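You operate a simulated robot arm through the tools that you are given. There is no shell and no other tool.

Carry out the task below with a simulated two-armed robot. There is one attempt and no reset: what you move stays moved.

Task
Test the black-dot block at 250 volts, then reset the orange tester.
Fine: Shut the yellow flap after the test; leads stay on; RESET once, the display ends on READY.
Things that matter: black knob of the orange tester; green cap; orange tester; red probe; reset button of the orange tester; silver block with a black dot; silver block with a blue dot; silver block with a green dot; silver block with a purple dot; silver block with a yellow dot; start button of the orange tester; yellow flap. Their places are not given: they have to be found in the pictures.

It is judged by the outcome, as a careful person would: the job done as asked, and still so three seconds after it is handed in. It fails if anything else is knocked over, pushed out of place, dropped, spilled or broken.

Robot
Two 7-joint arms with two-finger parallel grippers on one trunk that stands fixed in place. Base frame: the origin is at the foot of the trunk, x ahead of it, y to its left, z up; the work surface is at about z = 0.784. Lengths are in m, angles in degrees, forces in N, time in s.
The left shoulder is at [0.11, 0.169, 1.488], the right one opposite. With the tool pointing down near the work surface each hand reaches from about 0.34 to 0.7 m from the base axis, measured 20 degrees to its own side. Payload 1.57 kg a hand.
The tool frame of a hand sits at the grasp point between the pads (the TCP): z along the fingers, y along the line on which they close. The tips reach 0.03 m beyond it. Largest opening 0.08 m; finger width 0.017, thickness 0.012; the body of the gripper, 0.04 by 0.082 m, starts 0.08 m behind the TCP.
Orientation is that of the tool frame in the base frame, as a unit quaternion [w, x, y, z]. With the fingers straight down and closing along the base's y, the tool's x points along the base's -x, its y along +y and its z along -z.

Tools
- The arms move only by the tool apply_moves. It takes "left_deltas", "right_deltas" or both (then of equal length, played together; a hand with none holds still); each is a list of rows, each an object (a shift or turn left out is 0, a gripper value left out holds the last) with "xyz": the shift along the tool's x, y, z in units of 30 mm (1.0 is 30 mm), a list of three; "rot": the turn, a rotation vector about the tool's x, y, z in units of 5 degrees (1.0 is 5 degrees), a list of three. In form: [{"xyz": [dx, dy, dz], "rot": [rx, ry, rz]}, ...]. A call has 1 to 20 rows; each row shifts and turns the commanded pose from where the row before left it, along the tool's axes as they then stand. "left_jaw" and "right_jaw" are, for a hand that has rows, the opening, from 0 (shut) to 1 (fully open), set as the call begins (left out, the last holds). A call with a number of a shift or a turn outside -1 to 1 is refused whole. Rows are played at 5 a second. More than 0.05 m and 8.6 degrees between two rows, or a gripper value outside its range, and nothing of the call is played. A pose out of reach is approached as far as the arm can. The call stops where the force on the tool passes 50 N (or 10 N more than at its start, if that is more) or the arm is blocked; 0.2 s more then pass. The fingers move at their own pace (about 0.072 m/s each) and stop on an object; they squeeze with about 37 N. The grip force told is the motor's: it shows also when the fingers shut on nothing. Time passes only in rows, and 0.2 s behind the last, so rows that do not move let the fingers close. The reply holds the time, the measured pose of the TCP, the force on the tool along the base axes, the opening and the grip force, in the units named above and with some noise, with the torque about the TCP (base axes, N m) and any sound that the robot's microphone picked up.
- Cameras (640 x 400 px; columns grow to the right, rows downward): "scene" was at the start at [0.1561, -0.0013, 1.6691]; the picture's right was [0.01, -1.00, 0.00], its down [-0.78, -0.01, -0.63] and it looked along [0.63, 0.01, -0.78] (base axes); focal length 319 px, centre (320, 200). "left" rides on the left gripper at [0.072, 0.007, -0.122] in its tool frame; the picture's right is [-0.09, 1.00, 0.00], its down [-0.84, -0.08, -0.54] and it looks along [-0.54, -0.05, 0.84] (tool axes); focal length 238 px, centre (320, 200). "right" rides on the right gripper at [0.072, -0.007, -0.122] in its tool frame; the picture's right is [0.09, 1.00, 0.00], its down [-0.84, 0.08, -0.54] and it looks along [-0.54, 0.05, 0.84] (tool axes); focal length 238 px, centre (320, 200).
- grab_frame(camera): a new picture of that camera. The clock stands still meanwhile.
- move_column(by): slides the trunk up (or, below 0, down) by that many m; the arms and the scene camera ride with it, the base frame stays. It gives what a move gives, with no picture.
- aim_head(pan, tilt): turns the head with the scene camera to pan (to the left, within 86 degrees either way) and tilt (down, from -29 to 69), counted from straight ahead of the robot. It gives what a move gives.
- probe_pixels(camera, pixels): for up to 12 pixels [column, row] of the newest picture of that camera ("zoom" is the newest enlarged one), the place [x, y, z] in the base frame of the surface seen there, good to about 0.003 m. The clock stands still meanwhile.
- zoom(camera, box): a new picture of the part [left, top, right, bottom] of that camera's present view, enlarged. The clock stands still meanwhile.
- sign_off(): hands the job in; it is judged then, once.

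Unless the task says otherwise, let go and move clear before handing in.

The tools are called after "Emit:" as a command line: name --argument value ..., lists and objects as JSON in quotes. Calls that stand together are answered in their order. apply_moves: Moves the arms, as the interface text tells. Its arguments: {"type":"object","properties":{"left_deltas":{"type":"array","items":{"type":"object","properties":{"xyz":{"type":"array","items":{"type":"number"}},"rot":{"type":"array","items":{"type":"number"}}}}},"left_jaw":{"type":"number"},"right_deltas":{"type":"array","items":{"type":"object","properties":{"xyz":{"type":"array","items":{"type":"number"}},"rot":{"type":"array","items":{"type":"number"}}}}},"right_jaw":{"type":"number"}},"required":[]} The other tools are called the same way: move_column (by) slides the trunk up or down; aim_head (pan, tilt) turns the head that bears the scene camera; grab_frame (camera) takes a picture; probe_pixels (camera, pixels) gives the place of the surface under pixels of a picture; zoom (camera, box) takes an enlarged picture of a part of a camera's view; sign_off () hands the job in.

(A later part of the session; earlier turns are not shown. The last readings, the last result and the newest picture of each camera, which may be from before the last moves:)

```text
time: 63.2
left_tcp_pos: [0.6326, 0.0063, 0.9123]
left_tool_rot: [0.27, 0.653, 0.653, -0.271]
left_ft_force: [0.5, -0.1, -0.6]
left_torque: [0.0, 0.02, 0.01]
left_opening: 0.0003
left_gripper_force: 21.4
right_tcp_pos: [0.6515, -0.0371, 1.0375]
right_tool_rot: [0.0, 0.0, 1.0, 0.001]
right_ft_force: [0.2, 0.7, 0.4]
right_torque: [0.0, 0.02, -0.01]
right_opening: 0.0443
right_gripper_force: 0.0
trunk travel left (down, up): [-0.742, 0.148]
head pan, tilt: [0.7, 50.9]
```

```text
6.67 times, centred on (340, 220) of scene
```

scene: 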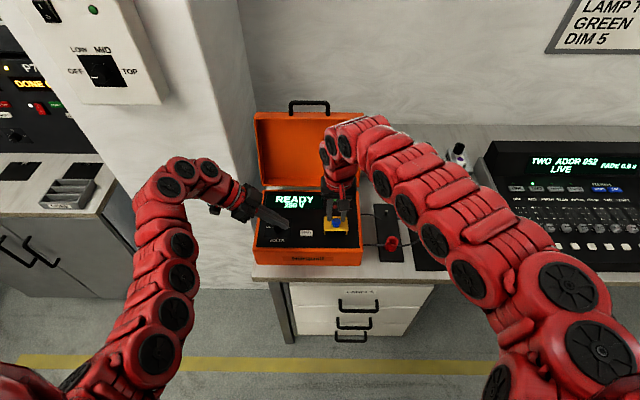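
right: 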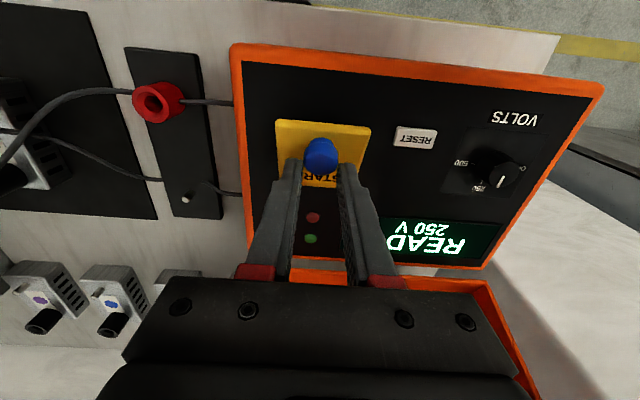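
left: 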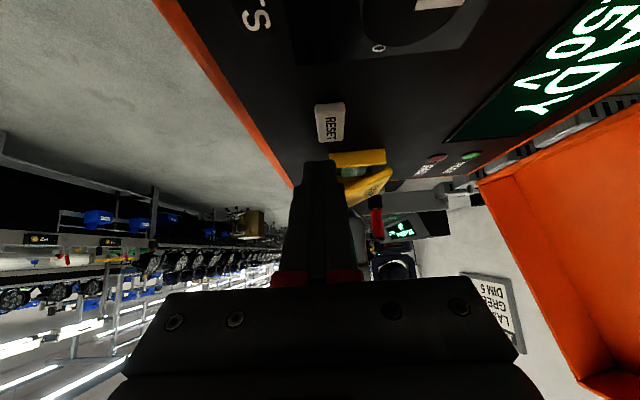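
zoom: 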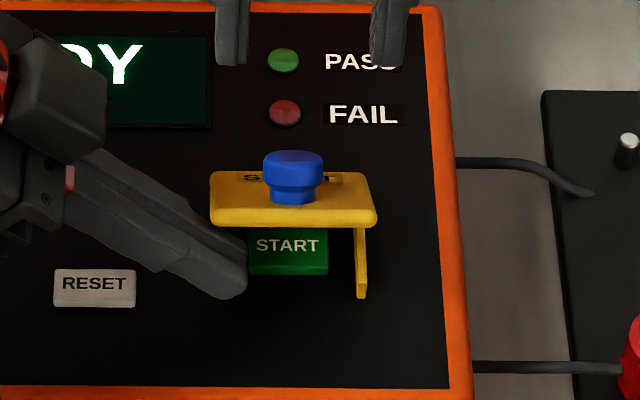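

That works: the flap is at about 40° and the green START button is visible. I'll continue pushing up and forward.

Emit:
apply_moves --left_deltas '[{"xyz": [-0.094, 0.167, -0.094]}, {"xyz": [-0.094, 0.167, -0.094]}, {"xyz": [-0.06, 0.2, -0.06]}, {"xyz": [-0.06, 0.2, -0.06]}, {"xyz": [0, 0, 0]}]'

Emit:
zoom --camera "left" --box '[260, 110, 420, 210]'

Emit:
zoom --camera "scene" --box '[300, 190, 380, 250]'

```text
time: 64.4
left_tcp_pos: [0.6534, 0.0062, 0.9263]
left_tool_rot: [0.27, 0.653, 0.654, -0.27]
left_ft_force: [-0.1, 0.0, 0.0]
left_torque: [-0.02, 0.06, 0.0]
left_opening: 0.0003
left_gripper_force: 21.0
right_tcp_pos: [0.6531, -0.0391, 1.0371]
right_tool_rot: [0.0, 0.0, 1.0, 0.0]
right_ft_force: [-0.2, -0.3, -0.5]
right_torque: [0.01, 0.02, 0.01]
right_opening: 0.044
right_gripper_force: 0.1
trunk travel left (down, up): [-0.742, 0.148]
head pan, tilt: [0.7, 50.9]
```

```text
4.00 times, centred on (340, 160) of left
```

zoom: 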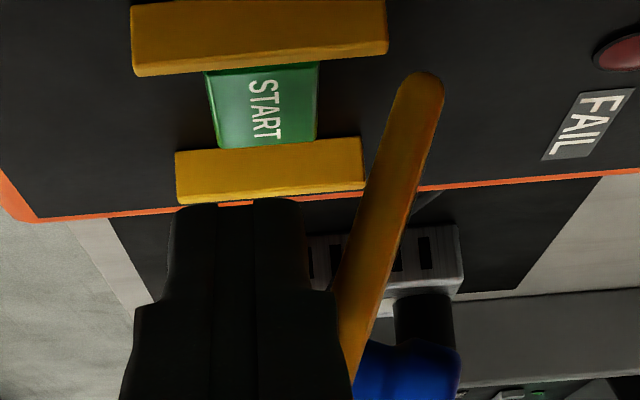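

```text
6.67 times, centred on (340, 220) of scene
```

zoom: 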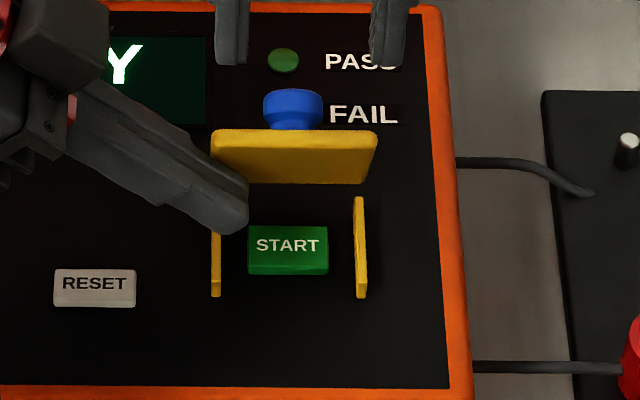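

The flap is at about 70°. I'll keep pushing forward past vertical.

Emit:
apply_moves --left_deltas '[{"xyz": [-0.03, 0.2, -0.03]}, {"xyz": [-0.03, 0.2, -0.03]}, {"xyz": [0, 0.2, 0]}, {"xyz": [0, 0, 0]}]'

Emit:
zoom --camera "left" --box '[260, 110, 420, 210]'

Emit:
zoom --camera "scene" --box '[300, 190, 380, 250]'

```text
time: 65.4
left_tcp_pos: [0.6731, 0.0064, 0.9287]
left_tool_rot: [0.27, 0.652, 0.655, -0.269]
left_ft_force: [0.0, -0.6, -0.5]
left_torque: [0.03, 0.01, 0.01]
left_opening: 0.0
left_gripper_force: 21.4
right_tcp_pos: [0.6506, -0.0381, 1.0379]
right_tool_rot: [0.0, 0.0, 1.0, 0.0]
right_ft_force: [-0.6, -0.4, 0.0]
right_torque: [0.0, 0.02, 0.0]
right_opening: 0.0441
right_gripper_force: 0.0
trunk travel left (down, up): [-0.742, 0.148]
head pan, tilt: [0.7, 50.9]
```

```text
4.00 times, centred on (340, 160) of left
```

zoom: 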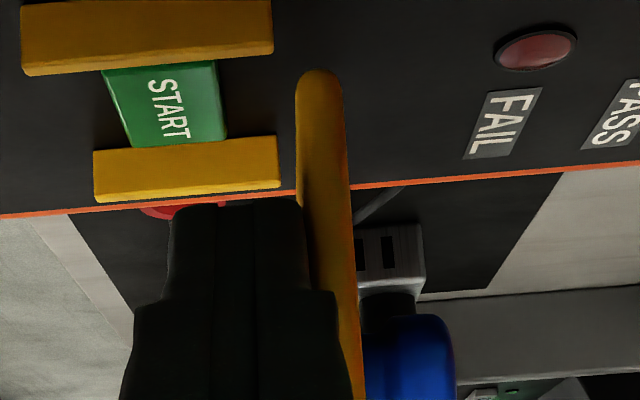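

```text
6.67 times, centred on (340, 220) of scene
```

zoom: 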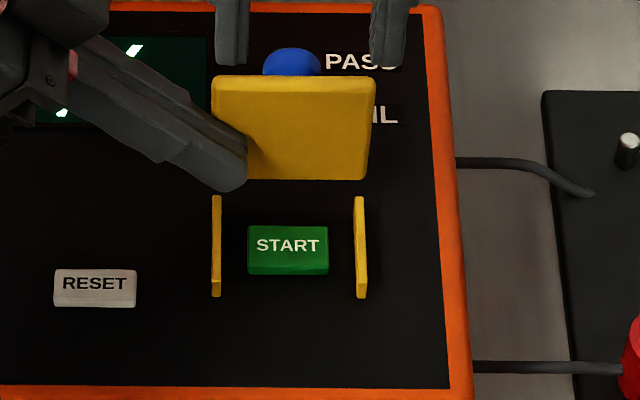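

The flap is about vertical. I'll push it a bit further over and watch for a stop.

Emit:
apply_moves --left_deltas '[{"xyz": [0, 0.15, 0]}, {"xyz": [0, 0.15, 0]}, {"xyz": [0, 0.15, 0]}, {"xyz": [0, 0, 0]}]'

Emit:
zoom --camera "left" --box '[260, 110, 420, 210]'

Emit:
zoom --camera "scene" --box '[300, 190, 380, 250]'

```text
time: 66.4
left_tcp_pos: [0.6836, 0.0057, 0.9295]
left_tool_rot: [0.269, 0.653, 0.654, -0.271]
left_ft_force: [-22.5, -0.3, -7.2]
left_torque: [0.14, 0.64, -0.32]
left_opening: 0.0001
left_gripper_force: 21.7
right_tcp_pos: [0.6495, -0.0375, 1.0388]
right_tool_rot: [0.001, 0.0, 1.0, -0.001]
right_ft_force: [-0.2, 0.2, 0.0]
right_torque: [0.02, 0.02, 0.03]
right_opening: 0.0438
right_gripper_force: 0.1
trunk travel left (down, up): [-0.742, 0.148]
head pan, tilt: [0.7, 50.9]
```

```text
4.00 times, centred on (340, 160) of left
```

zoom: 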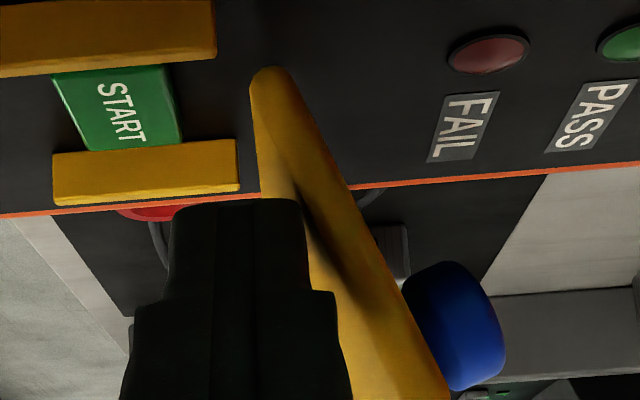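

```text
6.67 times, centred on (340, 220) of scene
```

zoom: 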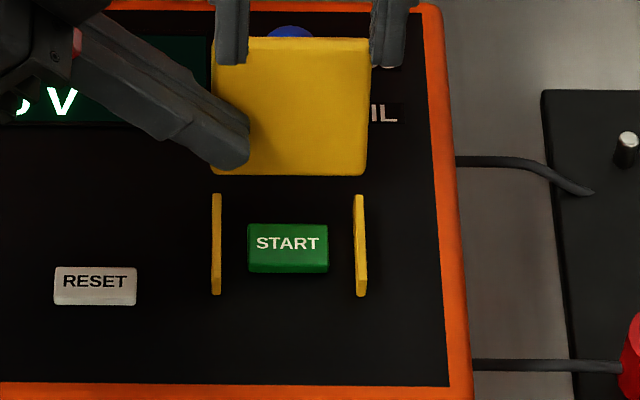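

The flap went past vertical to a stop (22 N on the hand). I'll back off and see whether it stays open.

Emit:
apply_moves --left_deltas '[{"xyz": [0, -0.4, 0]}, {"xyz": [0.2, -0.5, -0.2]}, {"xyz": [0.5, 0, -0.5]}, {"xyz": [0.5, 0, -0.5]}, {"xyz": [0, 0, 0]}]'

Emit:
grab_frame --camera "scene"

Emit:
zoom --camera "scene" --box '[250, 170, 380, 270]'

Emit:
zoom --camera "left" --box '[240, 80, 440, 205]'

```text
time: 67.6
left_tcp_pos: [0.6602, 0.0588, 0.929]
left_tool_rot: [0.27, 0.653, 0.654, -0.27]
left_ft_force: [-0.4, 0.2, -0.8]
left_torque: [0.0, 0.0, -0.02]
left_opening: 0.0
left_gripper_force: 21.7
right_tcp_pos: [0.6519, -0.0376, 1.0384]
right_tool_rot: [0.0, -0.001, 1.0, 0.001]
right_ft_force: [-0.8, -0.1, -0.5]
right_torque: [0.0, -0.02, -0.02]
right_opening: 0.0439
right_gripper_force: 0.1
trunk travel left (down, up): [-0.742, 0.148]
head pan, tilt: [0.7, 50.9]
```

```text
taken
```

scene: 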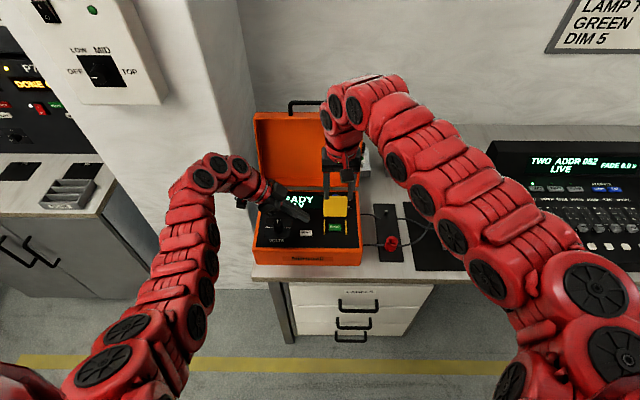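

```text
4.00 times, centred on (315, 220) of scene
```

zoom: 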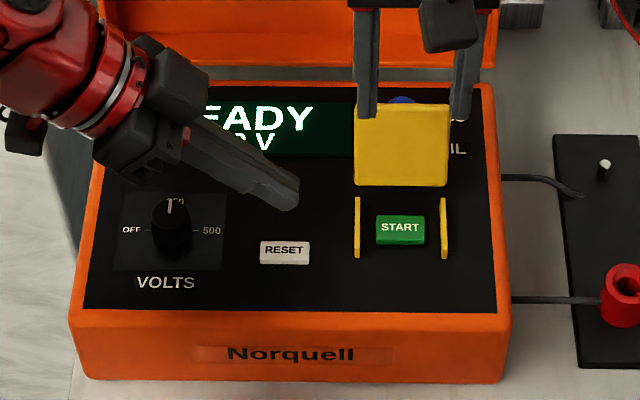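

```text
3.20 times, centred on (340, 142) of left
```

zoom: 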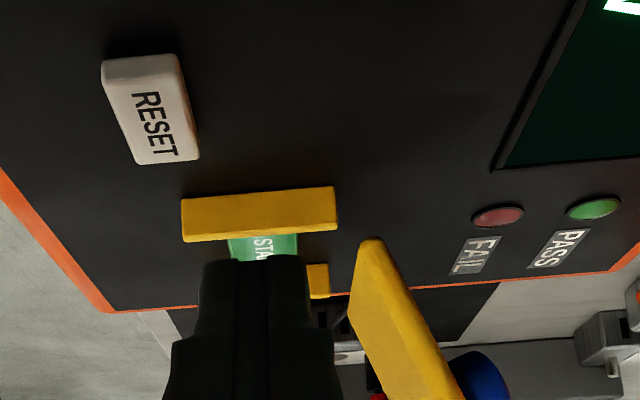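

The flap stays open past vertical, and START is exposed at (400,228) in the zoom. I'll retract the left hand along its finger axis, close the right fingers, and locate START precisely.

Emit:
apply_moves --left_deltas '[{"xyz": [0, 0, -1]}, {"xyz": [0, 0, -1]}, {"xyz": [0, 0, -1]}, {"xyz": [0, 0, -1]}, {"xyz": [0.4, 0, -0.4]}, {"xyz": [0, 0, 0]}]' --right_deltas '[{"xyz": [0, 0, 0]}, {"xyz": [0, 0, 0]}, {"xyz": [0, 0, 0]}, {"xyz": [0, 0, 0]}, {"xyz": [0, 0, 0]}, {"xyz": [0, 0, 0]}]' --right_jaw 0

Emit:
zoom --camera "scene" --box '[310, 190, 370, 240]'

Emit:
probe_pixels --camera "zoom" --pixels '[[320, 230], [250, 230], [390, 230], [320, 200], [320, 260], [230, 250], [430, 250], [320, 150], [320, 100]]'

Emit:
grab_frame --camera "right"

```text
time: 69.0
left_tcp_pos: [0.6583, 0.1603, 1.013]
left_tool_rot: [0.27, 0.653, 0.654, -0.269]
left_ft_force: [0.0, 0.5, 0.2]
left_torque: [-0.02, 0.0, -0.01]
left_opening: 0.0
left_gripper_force: 21.5
right_tcp_pos: [0.6518, -0.0367, 1.0368]
right_tool_rot: [0.0, 0.001, 1.0, 0.0]
right_ft_force: [0.1, 0.3, -0.8]
right_torque: [0.02, 0.01, 0.0]
right_opening: 0.0
right_gripper_force: 21.4
trunk travel left (down, up): [-0.742, 0.148]
head pan, tilt: [0.7, 50.9]
```

```text
8.00 times, centred on (340, 215) of scene
```

zoom: 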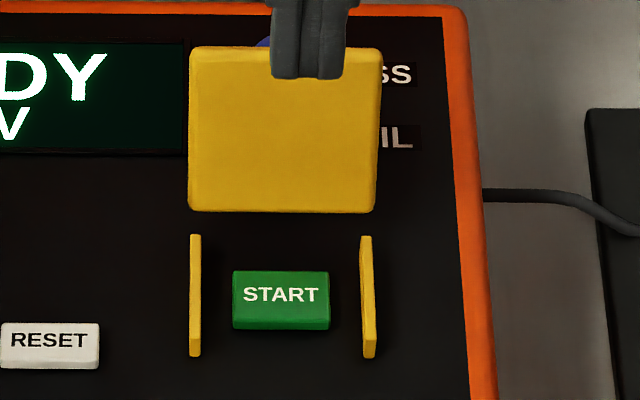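

```text
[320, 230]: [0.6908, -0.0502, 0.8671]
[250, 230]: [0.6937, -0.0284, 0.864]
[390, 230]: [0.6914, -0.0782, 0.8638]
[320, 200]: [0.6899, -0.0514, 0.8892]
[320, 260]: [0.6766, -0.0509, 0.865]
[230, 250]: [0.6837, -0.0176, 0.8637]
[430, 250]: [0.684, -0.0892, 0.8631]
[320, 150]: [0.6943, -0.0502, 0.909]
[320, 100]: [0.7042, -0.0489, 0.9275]
```

```text
taken
```

right: 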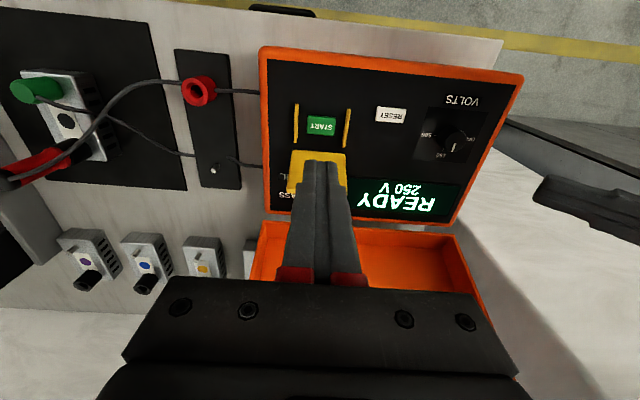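

START is centred at (281,295) in the zoom. I'll probe it, and RESET too.

Emit:
probe_pixels --camera "zoom" --pixels '[[281, 295], [240, 295], [322, 295], [281, 276], [281, 312], [195, 300], [367, 300], [195, 240], [48, 338], [48, 328], [48, 350]]'

Emit:
probe_pixels --camera "right" --pixels '[[321, 126], [308, 124], [334, 126], [321, 118], [321, 133], [391, 114]]'

```text
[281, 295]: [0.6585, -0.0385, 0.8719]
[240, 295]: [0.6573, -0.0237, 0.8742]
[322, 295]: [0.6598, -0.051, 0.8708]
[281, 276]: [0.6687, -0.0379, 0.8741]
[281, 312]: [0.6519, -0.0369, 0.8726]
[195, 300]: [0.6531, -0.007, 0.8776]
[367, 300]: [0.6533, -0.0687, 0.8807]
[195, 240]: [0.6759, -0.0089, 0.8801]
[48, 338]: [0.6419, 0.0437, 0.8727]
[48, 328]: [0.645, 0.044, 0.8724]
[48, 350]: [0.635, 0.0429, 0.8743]
```

```text
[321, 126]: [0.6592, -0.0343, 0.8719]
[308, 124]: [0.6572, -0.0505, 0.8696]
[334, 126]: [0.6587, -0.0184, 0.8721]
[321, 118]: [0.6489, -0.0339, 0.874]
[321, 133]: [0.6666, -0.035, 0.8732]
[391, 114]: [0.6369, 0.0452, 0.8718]
```

START's centre is about (0.659,-0.036), top z≈0.873. I'll align the closed right fingers and lower to about 7 mm above it.

Emit:
apply_moves --right_deltas '[{"xyz": [-0.19, 0, 0.23]}, {"xyz": [0, 0, 1]}, {"xyz": [0, 0, 1]}, {"xyz": [0, 0, 1]}, {"xyz": [0, 0, 0.9]}, {"xyz": [0, 0, 0]}]'

Emit:
zoom --camera "right" --box '[240, 100, 400, 200]'

Emit:
zoom --camera "scene" --box '[310, 190, 370, 240]'

```text
time: 70.4
left_tcp_pos: [0.6583, 0.1606, 1.0142]
left_tool_rot: [0.27, 0.653, 0.654, -0.27]
left_ft_force: [1.2, -0.3, -0.4]
left_torque: [0.03, 0.01, -0.04]
left_opening: 0.0
left_gripper_force: 21.2
right_tcp_pos: [0.6585, -0.0358, 0.9104]
right_tool_rot: [0.001, 0.0, 1.0, 0.001]
right_ft_force: [0.5, 0.3, 0.0]
right_torque: [-0.01, -0.01, 0.02]
right_opening: 0.0001
right_gripper_force: 21.6
trunk travel left (down, up): [-0.742, 0.148]
head pan, tilt: [0.7, 50.9]
```

```text
4.00 times, centred on (320, 150) of right
```

zoom: 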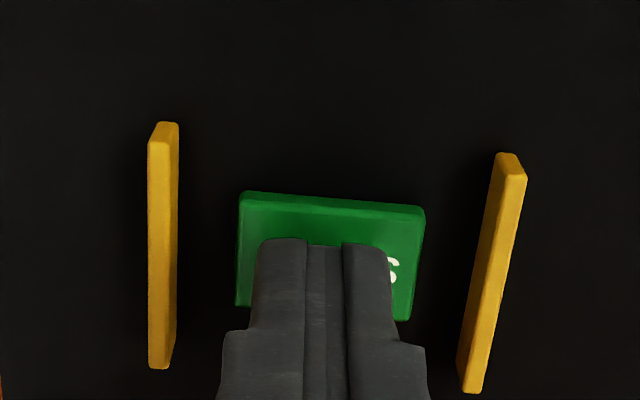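

```text
8.00 times, centred on (340, 215) of scene
```

zoom: 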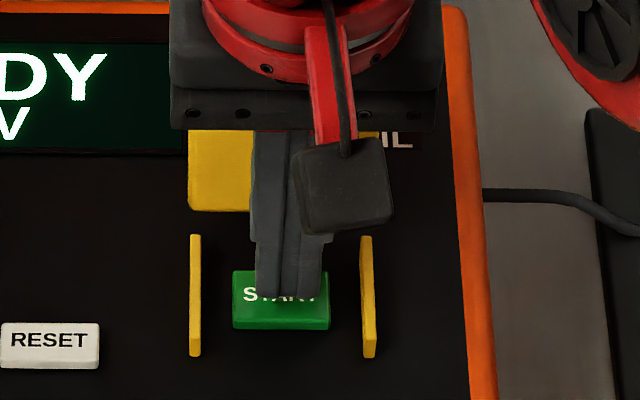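

The fingertips are over START. I'll press down in small steps.

Emit:
apply_moves --right_deltas '[{"xyz": [0, 0, 0.2]}, {"xyz": [0, 0, 0.06]}, {"xyz": [0, 0, 0]}]'

Emit:
zoom --camera "scene" --box '[250, 170, 380, 270]'

```text
time: 71.2
left_tcp_pos: [0.6587, 0.1614, 1.0128]
left_tool_rot: [0.27, 0.653, 0.655, -0.269]
left_ft_force: [-0.1, -0.1, 0.6]
left_torque: [0.0, 0.01, 0.03]
left_opening: 0.0001
left_gripper_force: 21.1
right_tcp_pos: [0.6605, -0.0352, 0.9027]
right_tool_rot: [0.0, 0.001, 1.0, 0.0]
right_ft_force: [0.3, -0.2, 0.5]
right_torque: [-0.03, 0.02, -0.04]
right_opening: 0.0
right_gripper_force: 21.0
trunk travel left (down, up): [-0.742, 0.148]
head pan, tilt: [0.7, 50.9]
```

```text
4.00 times, centred on (315, 220) of scene
```

zoom: 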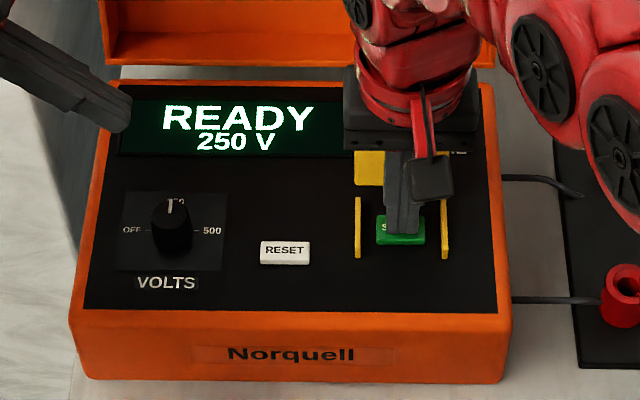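

No contact force yet and the display still says READY. I'll press on in 1.5 mm steps.

Emit:
apply_moves --right_deltas '[{"xyz": [0, 0, 0.05]}, {"xyz": [0, 0, 0.05]}, {"xyz": [0, 0, 0]}]'

Emit:
zoom --camera "scene" --box '[250, 170, 380, 270]'

```text
time: 72.0
left_tcp_pos: [0.6581, 0.1614, 1.0129]
left_tool_rot: [0.271, 0.652, 0.655, -0.269]
left_ft_force: [0.3, -0.1, 0.4]
left_torque: [0.0, 0.0, 0.01]
left_opening: 0.0002
left_gripper_force: 21.3
right_tcp_pos: [0.6591, -0.0375, 0.9004]
right_tool_rot: [0.001, 0.0, 1.0, -0.001]
right_ft_force: [0.4, 1.0, 1.2]
right_torque: [0.05, 0.0, 0.02]
right_opening: 0.0
right_gripper_force: 21.4
trunk travel left (down, up): [-0.742, 0.148]
head pan, tilt: [0.7, 50.9]
heard: click
```

```text
4.00 times, centred on (315, 220) of scene
```

zoom: 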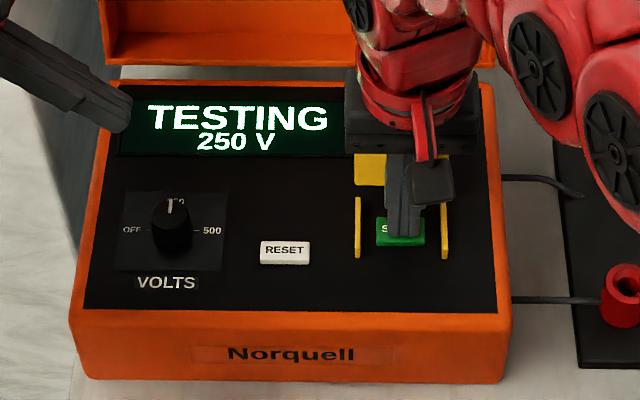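

A click was heard and the display shows TESTING 250 V. I'll hold still and let the test run.

Emit:
apply_moves --right_deltas '[{"xyz": [0, 0, 0]}, {"xyz": [0, 0, 0]}, {"xyz": [0, 0, 0]}, {"xyz": [0, 0, 0]}, {"xyz": [0, 0, 0]}, {"xyz": [0, 0, 0]}, {"xyz": [0, 0, 0]}, {"xyz": [0, 0, 0]}]'

Emit:
zoom --camera "scene" --box '[250, 170, 380, 270]'

```text
time: 73.8
left_tcp_pos: [0.6581, 0.1611, 1.0132]
left_tool_rot: [0.27, 0.652, 0.655, -0.27]
left_ft_force: [0.1, 0.5, 0.7]
left_torque: [0.04, -0.01, -0.01]
left_opening: 0.0
left_gripper_force: 21.4
right_tcp_pos: [0.6592, -0.0357, 0.8999]
right_tool_rot: [0.0, 0.0, 1.0, 0.0]
right_ft_force: [-1.9, -1.2, 1.3]
right_torque: [-0.05, 0.04, 0.03]
right_opening: 0.0001
right_gripper_force: 21.6
trunk travel left (down, up): [-0.742, 0.148]
head pan, tilt: [0.7, 50.9]
```

```text
4.00 times, centred on (315, 220) of scene
```

zoom: 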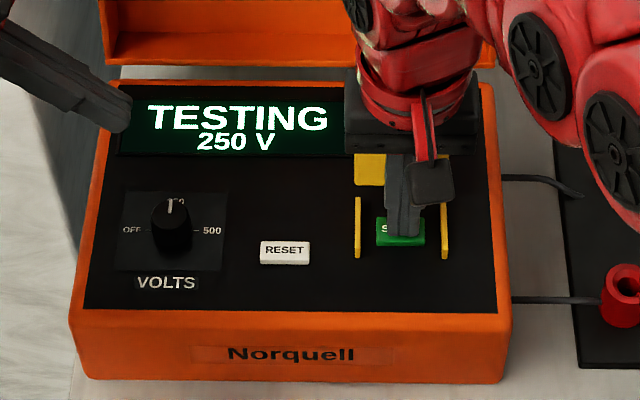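

Still TESTING after about 2 s. I'll keep waiting.

Emit:
apply_moves --right_deltas '[{"xyz": [0, 0, 0]}, {"xyz": [0, 0, 0]}, {"xyz": [0, 0, 0]}, {"xyz": [0, 0, 0]}, {"xyz": [0, 0, 0]}, {"xyz": [0, 0, 0]}, {"xyz": [0, 0, 0]}, {"xyz": [0, 0, 0]}, {"xyz": [0, 0, 0]}, {"xyz": [0, 0, 0]}]'

Emit:
zoom --camera "scene" --box '[250, 170, 380, 270]'

```text
time: 76.0
left_tcp_pos: [0.6582, 0.162, 1.013]
left_tool_rot: [0.271, 0.652, 0.655, -0.27]
left_ft_force: [0.3, -0.3, 0.3]
left_torque: [0.04, -0.01, 0.0]
left_opening: 0.0
left_gripper_force: 20.7
right_tcp_pos: [0.6594, -0.0362, 0.9006]
right_tool_rot: [0.0, 0.0, 1.0, 0.001]
right_ft_force: [1.0, -0.6, 1.3]
right_torque: [-0.02, 0.0, 0.02]
right_opening: 0.0
right_gripper_force: 21.5
trunk travel left (down, up): [-0.742, 0.148]
head pan, tilt: [0.7, 50.9]
```

```text
4.00 times, centred on (315, 220) of scene
```

zoom: 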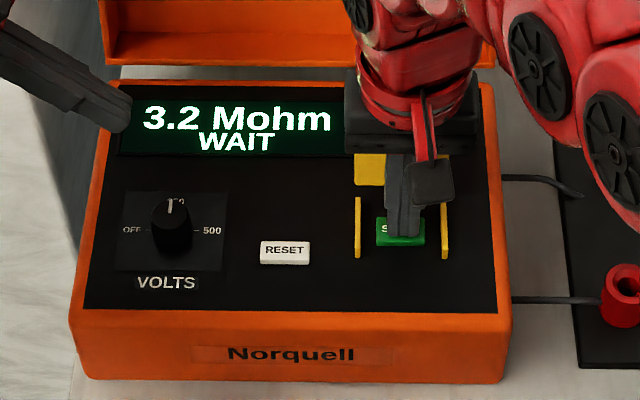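

The display now shows 3.2 Mohm / WAIT. I'll keep waiting until it finishes.

Emit:
apply_moves --right_deltas '[{"xyz": [0, 0, 0]}, {"xyz": [0, 0, 0]}, {"xyz": [0, 0, 0]}, {"xyz": [0, 0, 0]}, {"xyz": [0, 0, 0]}, {"xyz": [0, 0, 0]}, {"xyz": [0, 0, 0]}, {"xyz": [0, 0, 0]}, {"xyz": [0, 0, 0]}, {"xyz": [0, 0, 0]}]'

Emit:
zoom --camera "scene" --box '[250, 170, 380, 270]'

```text
time: 78.2
left_tcp_pos: [0.6578, 0.1605, 1.0117]
left_tool_rot: [0.27, 0.653, 0.654, -0.27]
left_ft_force: [0.6, 0.8, -0.3]
left_torque: [0.0, -0.05, 0.01]
left_opening: 0.0
left_gripper_force: 21.1
right_tcp_pos: [0.6581, -0.0368, 0.9001]
right_tool_rot: [0.0, 0.001, 1.0, 0.0]
right_ft_force: [0.6, -0.5, 1.7]
right_torque: [-0.04, -0.01, 0.0]
right_opening: 0.0002
right_gripper_force: 21.5
trunk travel left (down, up): [-0.742, 0.148]
head pan, tilt: [0.7, 50.9]
```

```text
4.00 times, centred on (315, 220) of scene
```

zoom: 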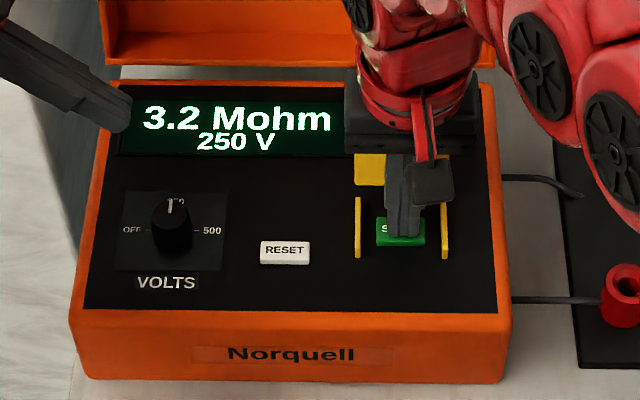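

The display shows 3.2 Mohm at 250 V without WAIT, so the test is finished. I'll raise the right hand and check the PASS/FAIL lamps and the flap.

Emit:
apply_moves --right_deltas '[{"xyz": [0, 0, -0.3]}, {"xyz": [0, 0, -0.8]}, {"xyz": [0, 0, -1]}, {"xyz": [0, 0, -1]}, {"xyz": [0, 0, -1]}, {"xyz": [0, 0, 0]}]'

Emit:
zoom --camera "scene" --box '[250, 170, 380, 270]'

Emit:
grab_frame --camera "right"

Emit:
grab_frame --camera "left"

```text
time: 79.6
left_tcp_pos: [0.6581, 0.1615, 1.0132]
left_tool_rot: [0.271, 0.652, 0.655, -0.27]
left_ft_force: [-0.1, 0.6, -0.5]
left_torque: [0.04, 0.02, -0.02]
left_opening: 0.0
left_gripper_force: 21.4
right_tcp_pos: [0.6599, -0.0379, 1.0218]
right_tool_rot: [0.001, 0.0, 1.0, 0.0]
right_ft_force: [0.0, 0.5, -0.6]
right_torque: [0.04, -0.01, -0.01]
right_opening: 0.0002
right_gripper_force: 20.9
trunk travel left (down, up): [-0.742, 0.148]
head pan, tilt: [0.7, 50.9]
```

```text
4.00 times, centred on (315, 220) of scene
```

zoom: 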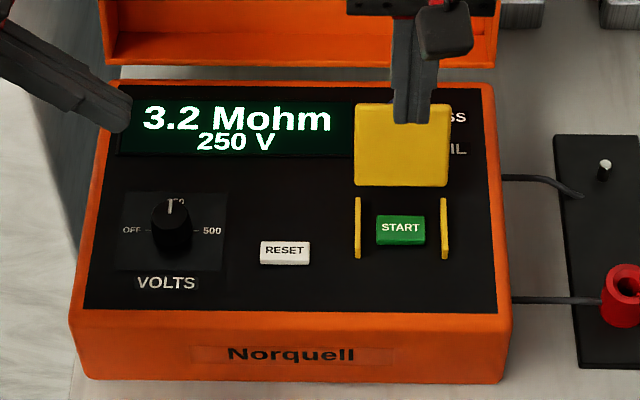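

```text
taken
```

right: 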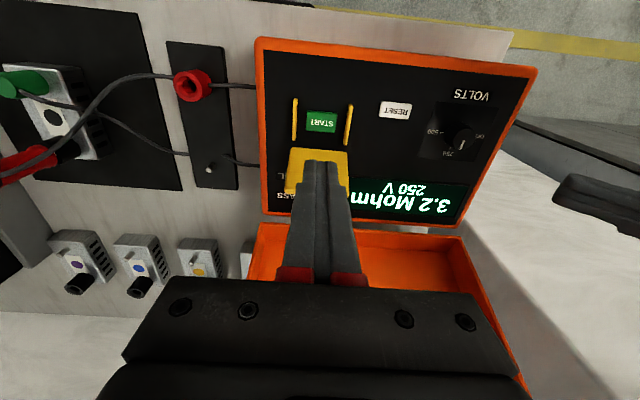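

```text
taken
```

left: 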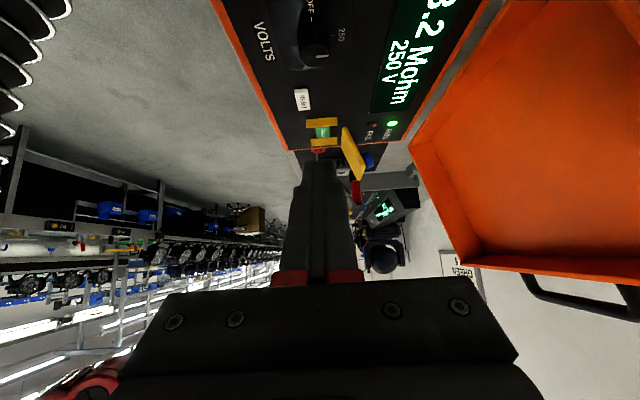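

PASS is lit green (left view, 391,123) and the result is 3.2 Mohm at 250 V. Now I'll close the flap, probing its open position first.

Emit:
zoom --camera "left" --box '[290, 90, 430, 180]'

Emit:
probe_pixels --camera "zoom" --pixels '[[262, 190], [300, 260], [345, 390], [350, 350], [330, 280], [385, 310], [290, 330], [320, 395], [375, 330]]'

```text
4.44 times, centred on (360, 135) of left
```

zoom: 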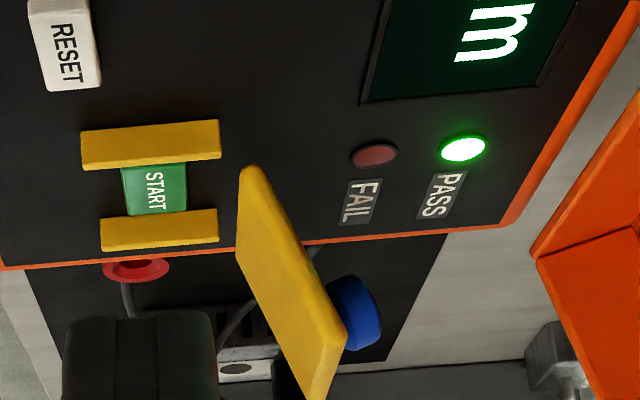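

```text
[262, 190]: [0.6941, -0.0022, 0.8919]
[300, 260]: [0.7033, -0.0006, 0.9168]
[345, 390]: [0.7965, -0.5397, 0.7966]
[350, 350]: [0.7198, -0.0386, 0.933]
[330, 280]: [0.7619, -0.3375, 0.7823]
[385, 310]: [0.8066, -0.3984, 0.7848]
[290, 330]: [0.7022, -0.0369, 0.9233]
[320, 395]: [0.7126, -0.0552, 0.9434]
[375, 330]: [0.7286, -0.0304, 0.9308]
```

The flap's upper edge is near (0.713,z 0.943) and its knob sticks out behind to x≈0.729. I'll tilt the closed right fingers 15° forward and pass above the flap to its rear side, right of the knob.

Emit:
apply_moves --right_deltas '[{"rot": [0, -1, 0]}, {"rot": [0, -1, 0]}, {"rot": [0, -1, 0]}, {"xyz": [-0.737, -0.289, 0.2]}, {"xyz": [-0.737, -0.289, 0.2]}, {"xyz": [-0.737, -0.289, 0.2]}, {"xyz": [0, 0, 0]}]'

Emit:
zoom --camera "left" --box '[290, 90, 430, 180]'

Emit:
zoom --camera "scene" --box '[300, 160, 380, 220]'

Emit:
grab_frame --camera "right"

```text
time: 81.2
left_tcp_pos: [0.6578, 0.1607, 1.0138]
left_tool_rot: [0.27, 0.653, 0.654, -0.27]
left_ft_force: [-0.1, 0.5, -1.2]
left_torque: [0.0, 0.04, 0.02]
left_opening: 0.0
left_gripper_force: 21.7
right_tcp_pos: [0.7616, -0.052, 1.0201]
right_tool_rot: [0.131, 0.0, 0.991, -0.001]
right_ft_force: [-0.2, -0.2, -0.4]
right_torque: [-0.02, 0.01, 0.04]
right_opening: 0.0002
right_gripper_force: 21.2
right hand out of reach, approached as far as the arm can: row 2, 3
trunk travel left (down, up): [-0.742, 0.148]
head pan, tilt: [0.7, 50.9]
```

```text
4.44 times, centred on (360, 135) of left
```

zoom: 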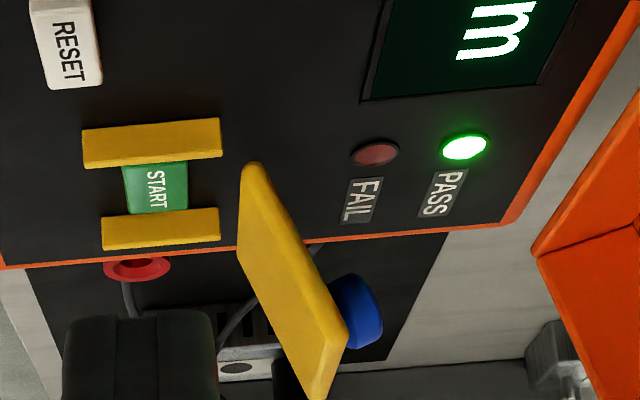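

```text
6.67 times, centred on (340, 190) of scene
```

zoom: 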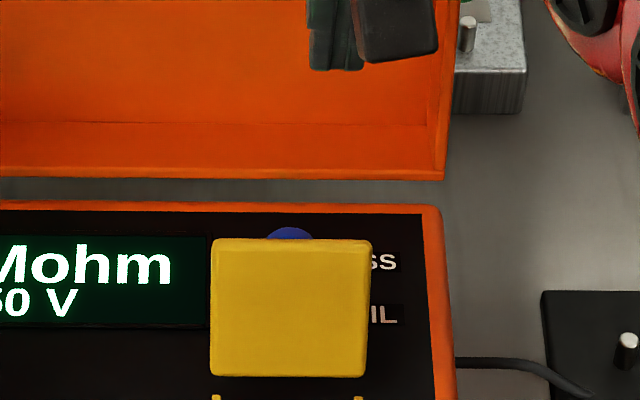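

```text
taken
```

right: 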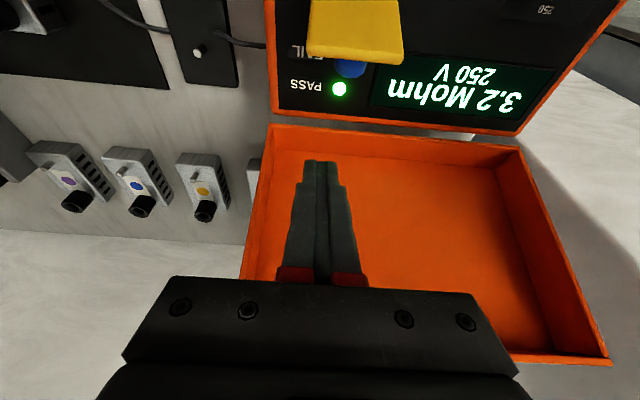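

The arm drifted to x=0.762 while re-solving, and the hand is now above and behind the flap. I'll shift back a little and lower behind the flap's right side, watching for contact.

Emit:
apply_moves --right_deltas '[{"xyz": [0.707, -0.4, 0.5]}, {"xyz": [0.21, 0, 0.79]}, {"xyz": [0, 0, 0]}]'

Emit:
zoom --camera "left" --box '[290, 90, 430, 180]'

Emit:
grab_frame --camera "right"

Emit:
zoom --camera "scene" --box '[300, 160, 380, 220]'

```text
time: 82.0
left_tcp_pos: [0.6581, 0.1603, 1.0133]
left_tool_rot: [0.27, 0.653, 0.654, -0.269]
left_ft_force: [-0.9, 0.6, -0.1]
left_torque: [-0.01, -0.04, 0.01]
left_opening: 0.0
left_gripper_force: 20.9
right_tcp_pos: [0.7458, -0.0668, 0.9747]
right_tool_rot: [0.13, -0.001, 0.991, 0.001]
right_ft_force: [0.8, -0.8, 0.1]
right_torque: [-0.01, -0.04, 0.02]
right_opening: 0.0
right_gripper_force: 21.3
trunk travel left (down, up): [-0.742, 0.148]
head pan, tilt: [0.7, 50.9]
```

```text
4.44 times, centred on (360, 135) of left
```

zoom: 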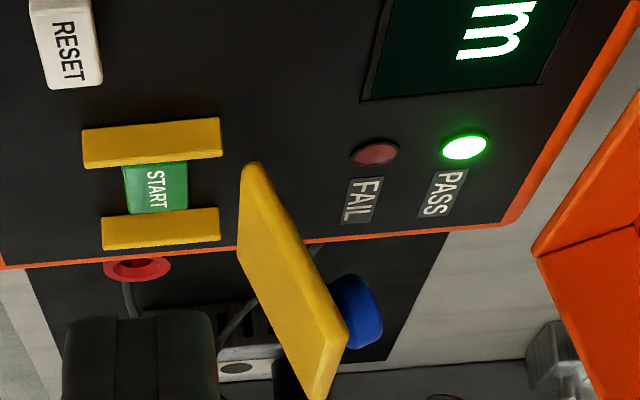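

```text
taken
```

right: 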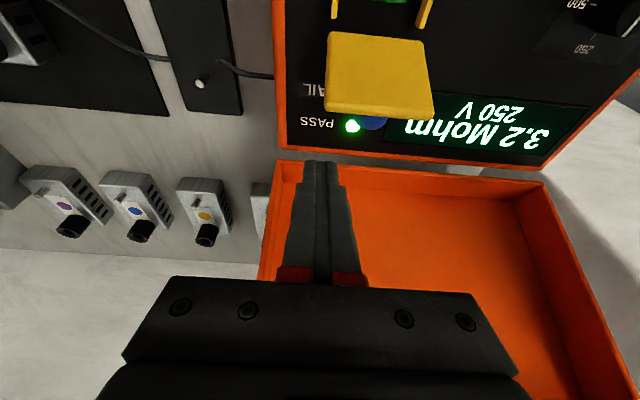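

```text
6.67 times, centred on (340, 190) of scene
```

zoom: 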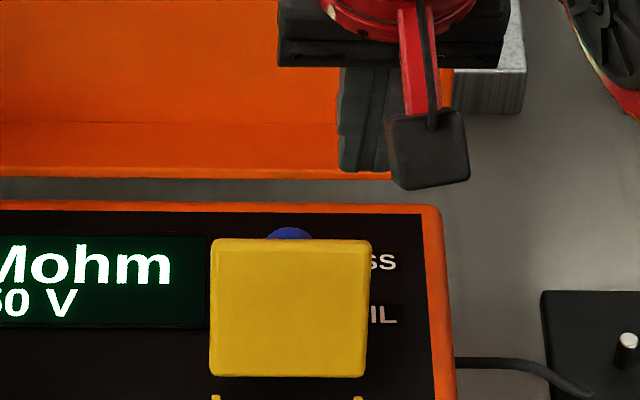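

The finger is behind the flap at its right side, tip about (0.754,-0.067,0.946). I'll lower it to tip z≈0.922, then draw back toward the robot, easing the tilt as I go.

Emit:
apply_moves --right_deltas '[{"xyz": [0.207, 0.1, 0.773]}, {"xyz": [0.2, 0, -0.05], "rot": [0, 0.5, 0]}, {"xyz": [0.2, 0, -0.05], "rot": [0, 0.5, 0]}, {"xyz": [0, 0, 0]}]'

Emit:
zoom --camera "left" --box '[290, 90, 430, 180]'

Emit:
grab_frame --camera "right"

```text
time: 83.0
left_tcp_pos: [0.6589, 0.162, 1.0127]
left_tool_rot: [0.271, 0.652, 0.655, -0.27]
left_ft_force: [-0.3, -0.1, 0.5]
left_torque: [0.0, 0.0, -0.01]
left_opening: 0.0002
left_gripper_force: 21.4
right_tcp_pos: [0.732, -0.0618, 0.9514]
right_tool_rot: [0.087, 0.001, 0.996, 0.001]
right_ft_force: [0.6, 0.3, -1.1]
right_torque: [0.02, 0.02, 0.0]
right_opening: 0.0001
right_gripper_force: 21.3
trunk travel left (down, up): [-0.742, 0.148]
head pan, tilt: [0.7, 50.9]
```

```text
4.44 times, centred on (360, 135) of left
```

zoom: 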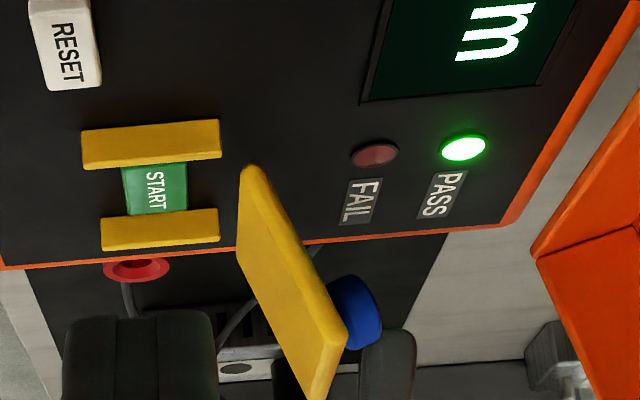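

```text
taken
```

right: 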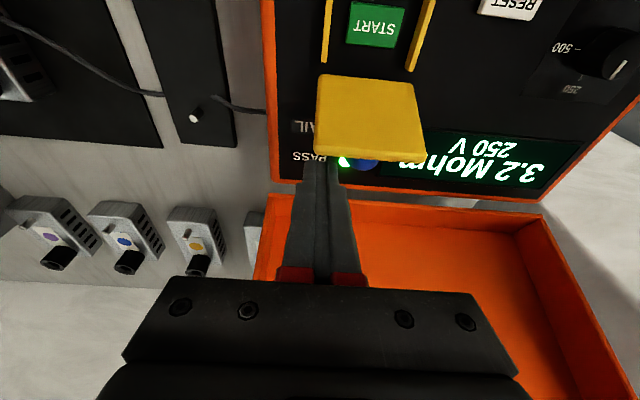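

The finger is in place behind the flap, beside the knob. I'll draw it toward the robot to bring the flap up to vertical.

Emit:
apply_moves --right_deltas '[{"xyz": [0.164, -0.06, -0.029], "rot": [0, 0.2, 0]}, {"xyz": [0.164, 0, -0.025], "rot": [0, 0.2, 0]}, {"xyz": [0.164, 0, -0.02], "rot": [0, 0.2, 0]}, {"xyz": [0.164, 0, -0.02], "rot": [0, 0.2, 0]}, {"xyz": [0.164, 0, -0.015], "rot": [0, 0.2, 0]}, {"xyz": [0, 0, 0]}]'

Emit:
zoom --camera "left" --box '[290, 90, 430, 180]'

Emit:
zoom --camera "scene" --box '[300, 180, 380, 240]'

```text
time: 84.4
left_tcp_pos: [0.6593, 0.1604, 1.0131]
left_tool_rot: [0.27, 0.652, 0.655, -0.27]
left_ft_force: [0.7, 0.0, -0.3]
left_torque: [0.0, -0.02, -0.02]
left_opening: 0.0
left_gripper_force: 21.2
right_tcp_pos: [0.7089, -0.0631, 0.9506]
right_tool_rot: [0.043, 0.0, 0.999, 0.0]
right_ft_force: [0.6, -0.2, -0.5]
right_torque: [0.02, 0.0, 0.0]
right_opening: 0.0
right_gripper_force: 21.5
trunk travel left (down, up): [-0.742, 0.148]
head pan, tilt: [0.7, 50.9]
```

```text
4.44 times, centred on (360, 135) of left
```

zoom: 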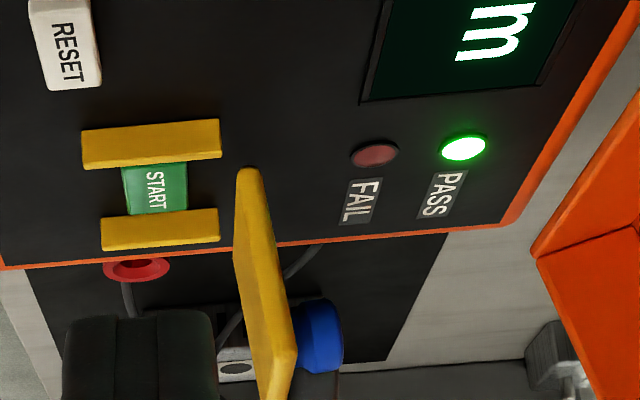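

```text
6.67 times, centred on (340, 210) of scene
```

zoom: 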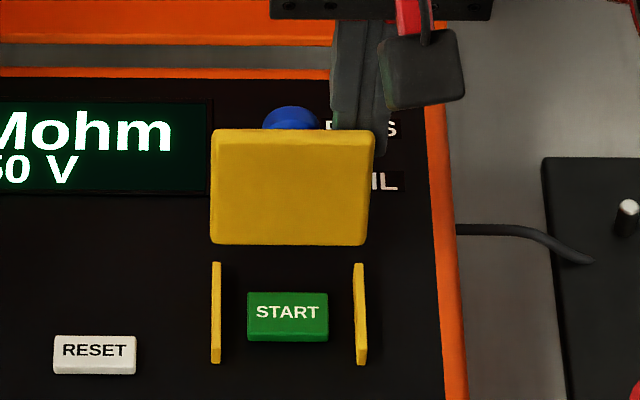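

The flap is being pulled up, about 97° now. I'll continue past vertical toward closing.

Emit:
apply_moves --right_deltas '[{"xyz": [0.164, 0, -0.012], "rot": [0, 0.25, 0]}, {"xyz": [0.164, 0, -0.01], "rot": [0, 0.25, 0]}, {"xyz": [0.164, 0, -0.005], "rot": [0, 0.25, 0]}, {"xyz": [0.164, 0, 0], "rot": [0, 0.25, 0]}, {"xyz": [0, 0, 0]}]'

Emit:
zoom --camera "left" --box '[290, 90, 430, 180]'

Emit:
zoom --camera "scene" --box '[300, 180, 380, 240]'

```text
time: 85.6
left_tcp_pos: [0.6575, 0.1609, 1.0138]
left_tool_rot: [0.27, 0.652, 0.655, -0.269]
left_ft_force: [0.0, -0.2, 0.4]
left_torque: [0.01, 0.0, -0.01]
left_opening: 0.0
left_gripper_force: 21.5
right_tcp_pos: [0.6872, -0.0636, 0.9522]
right_tool_rot: [0.0, 0.001, 1.0, 0.001]
right_ft_force: [-0.3, 0.4, 0.2]
right_torque: [-0.02, 0.02, -0.01]
right_opening: 0.0
right_gripper_force: 21.3
trunk travel left (down, up): [-0.742, 0.148]
head pan, tilt: [0.7, 50.9]
```

```text
4.44 times, centred on (360, 135) of left
```

zoom: 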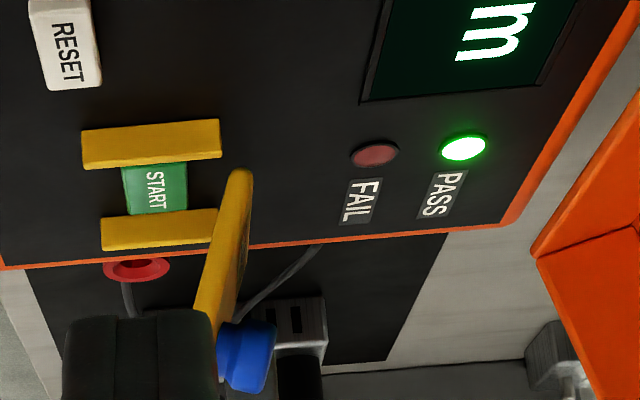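

```text
6.67 times, centred on (340, 210) of scene
```

zoom: 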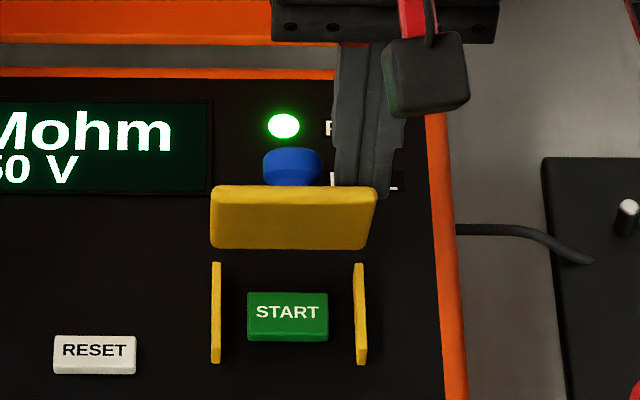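

The flap is past vertical on the closing side, at about 75°. I'll let a moment pass to see whether it falls by itself.

Emit:
apply_moves --right_deltas '[{"xyz": [0, 0, 0]}, {"xyz": [0, 0, 0]}, {"xyz": [0, 0, 0]}]'

Emit:
zoom --camera "left" --box '[290, 90, 430, 180]'

```text
time: 86.4
left_tcp_pos: [0.6584, 0.1609, 1.0138]
left_tool_rot: [0.27, 0.652, 0.654, -0.27]
left_ft_force: [0.1, 0.5, -0.4]
left_torque: [0.0, -0.05, 0.02]
left_opening: 0.0
left_gripper_force: 21.1
right_tcp_pos: [0.6886, -0.0641, 0.9506]
right_tool_rot: [0.0, 0.0, 1.0, -0.001]
right_ft_force: [0.3, -0.2, 0.1]
right_torque: [0.0, 0.02, -0.01]
right_opening: 0.0001
right_gripper_force: 21.4
trunk travel left (down, up): [-0.742, 0.148]
head pan, tilt: [0.7, 50.9]
```

```text
4.44 times, centred on (360, 135) of left
```

zoom: 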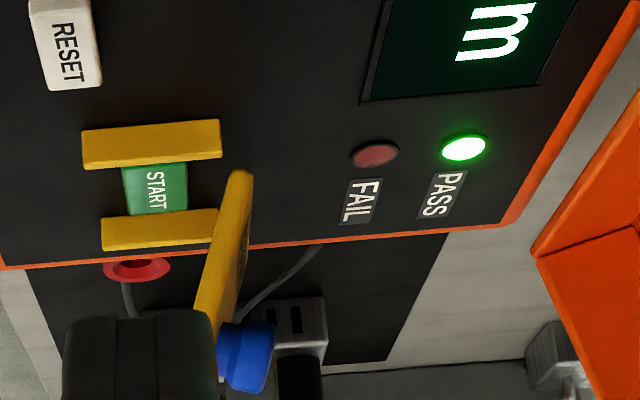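

The hinge has friction and the flap stays where it's left. I'll keep pushing it forward and then down with the finger until shut.

Emit:
apply_moves --right_deltas '[{"xyz": [0.167, 0, 0]}, {"xyz": [0.167, 0, 0]}, {"xyz": [0.167, 0, 0]}, {"xyz": [0.167, 0, 0]}, {"xyz": [0.167, 0, 0.1]}, {"xyz": [0.167, 0, 0.12]}, {"xyz": [0.1, 0, 0.15]}, {"xyz": [0, 0, 0]}]'

Emit:
zoom --camera "left" --box '[290, 90, 430, 180]'

Emit:
zoom --camera "scene" --box '[300, 180, 380, 240]'

```text
time: 88.2
left_tcp_pos: [0.6588, 0.1602, 1.0128]
left_tool_rot: [0.271, 0.652, 0.655, -0.27]
left_ft_force: [-0.1, -0.4, -0.7]
left_torque: [-0.02, 0.03, -0.03]
left_opening: 0.0
left_gripper_force: 21.0
right_tcp_pos: [0.6548, -0.0636, 0.9396]
right_tool_rot: [0.0, 0.001, 1.0, 0.001]
right_ft_force: [-0.1, -0.3, -0.3]
right_torque: [0.01, -0.04, -0.04]
right_opening: 0.0
right_gripper_force: 21.5
trunk travel left (down, up): [-0.742, 0.148]
head pan, tilt: [0.7, 50.9]
```

```text
4.44 times, centred on (360, 135) of left
```

zoom: 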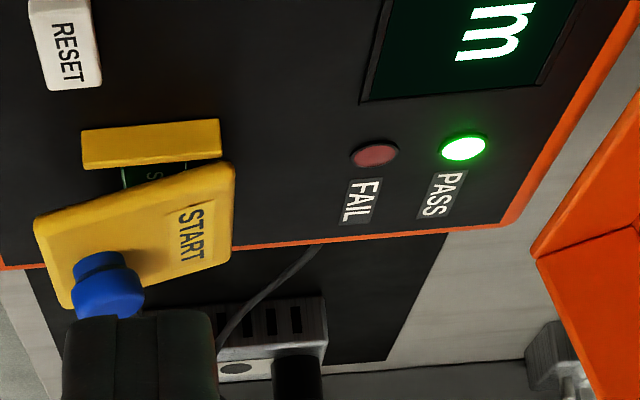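

```text
6.67 times, centred on (340, 210) of scene
```

zoom: 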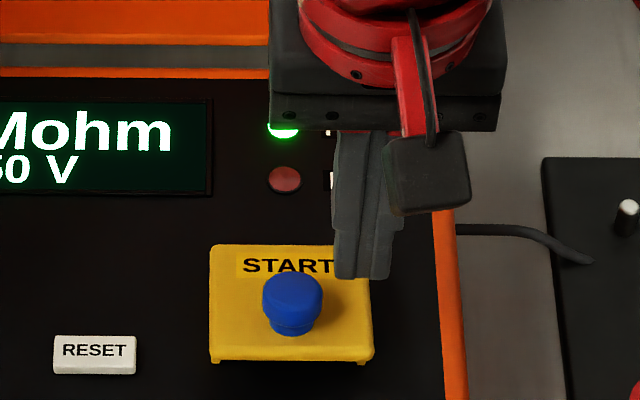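

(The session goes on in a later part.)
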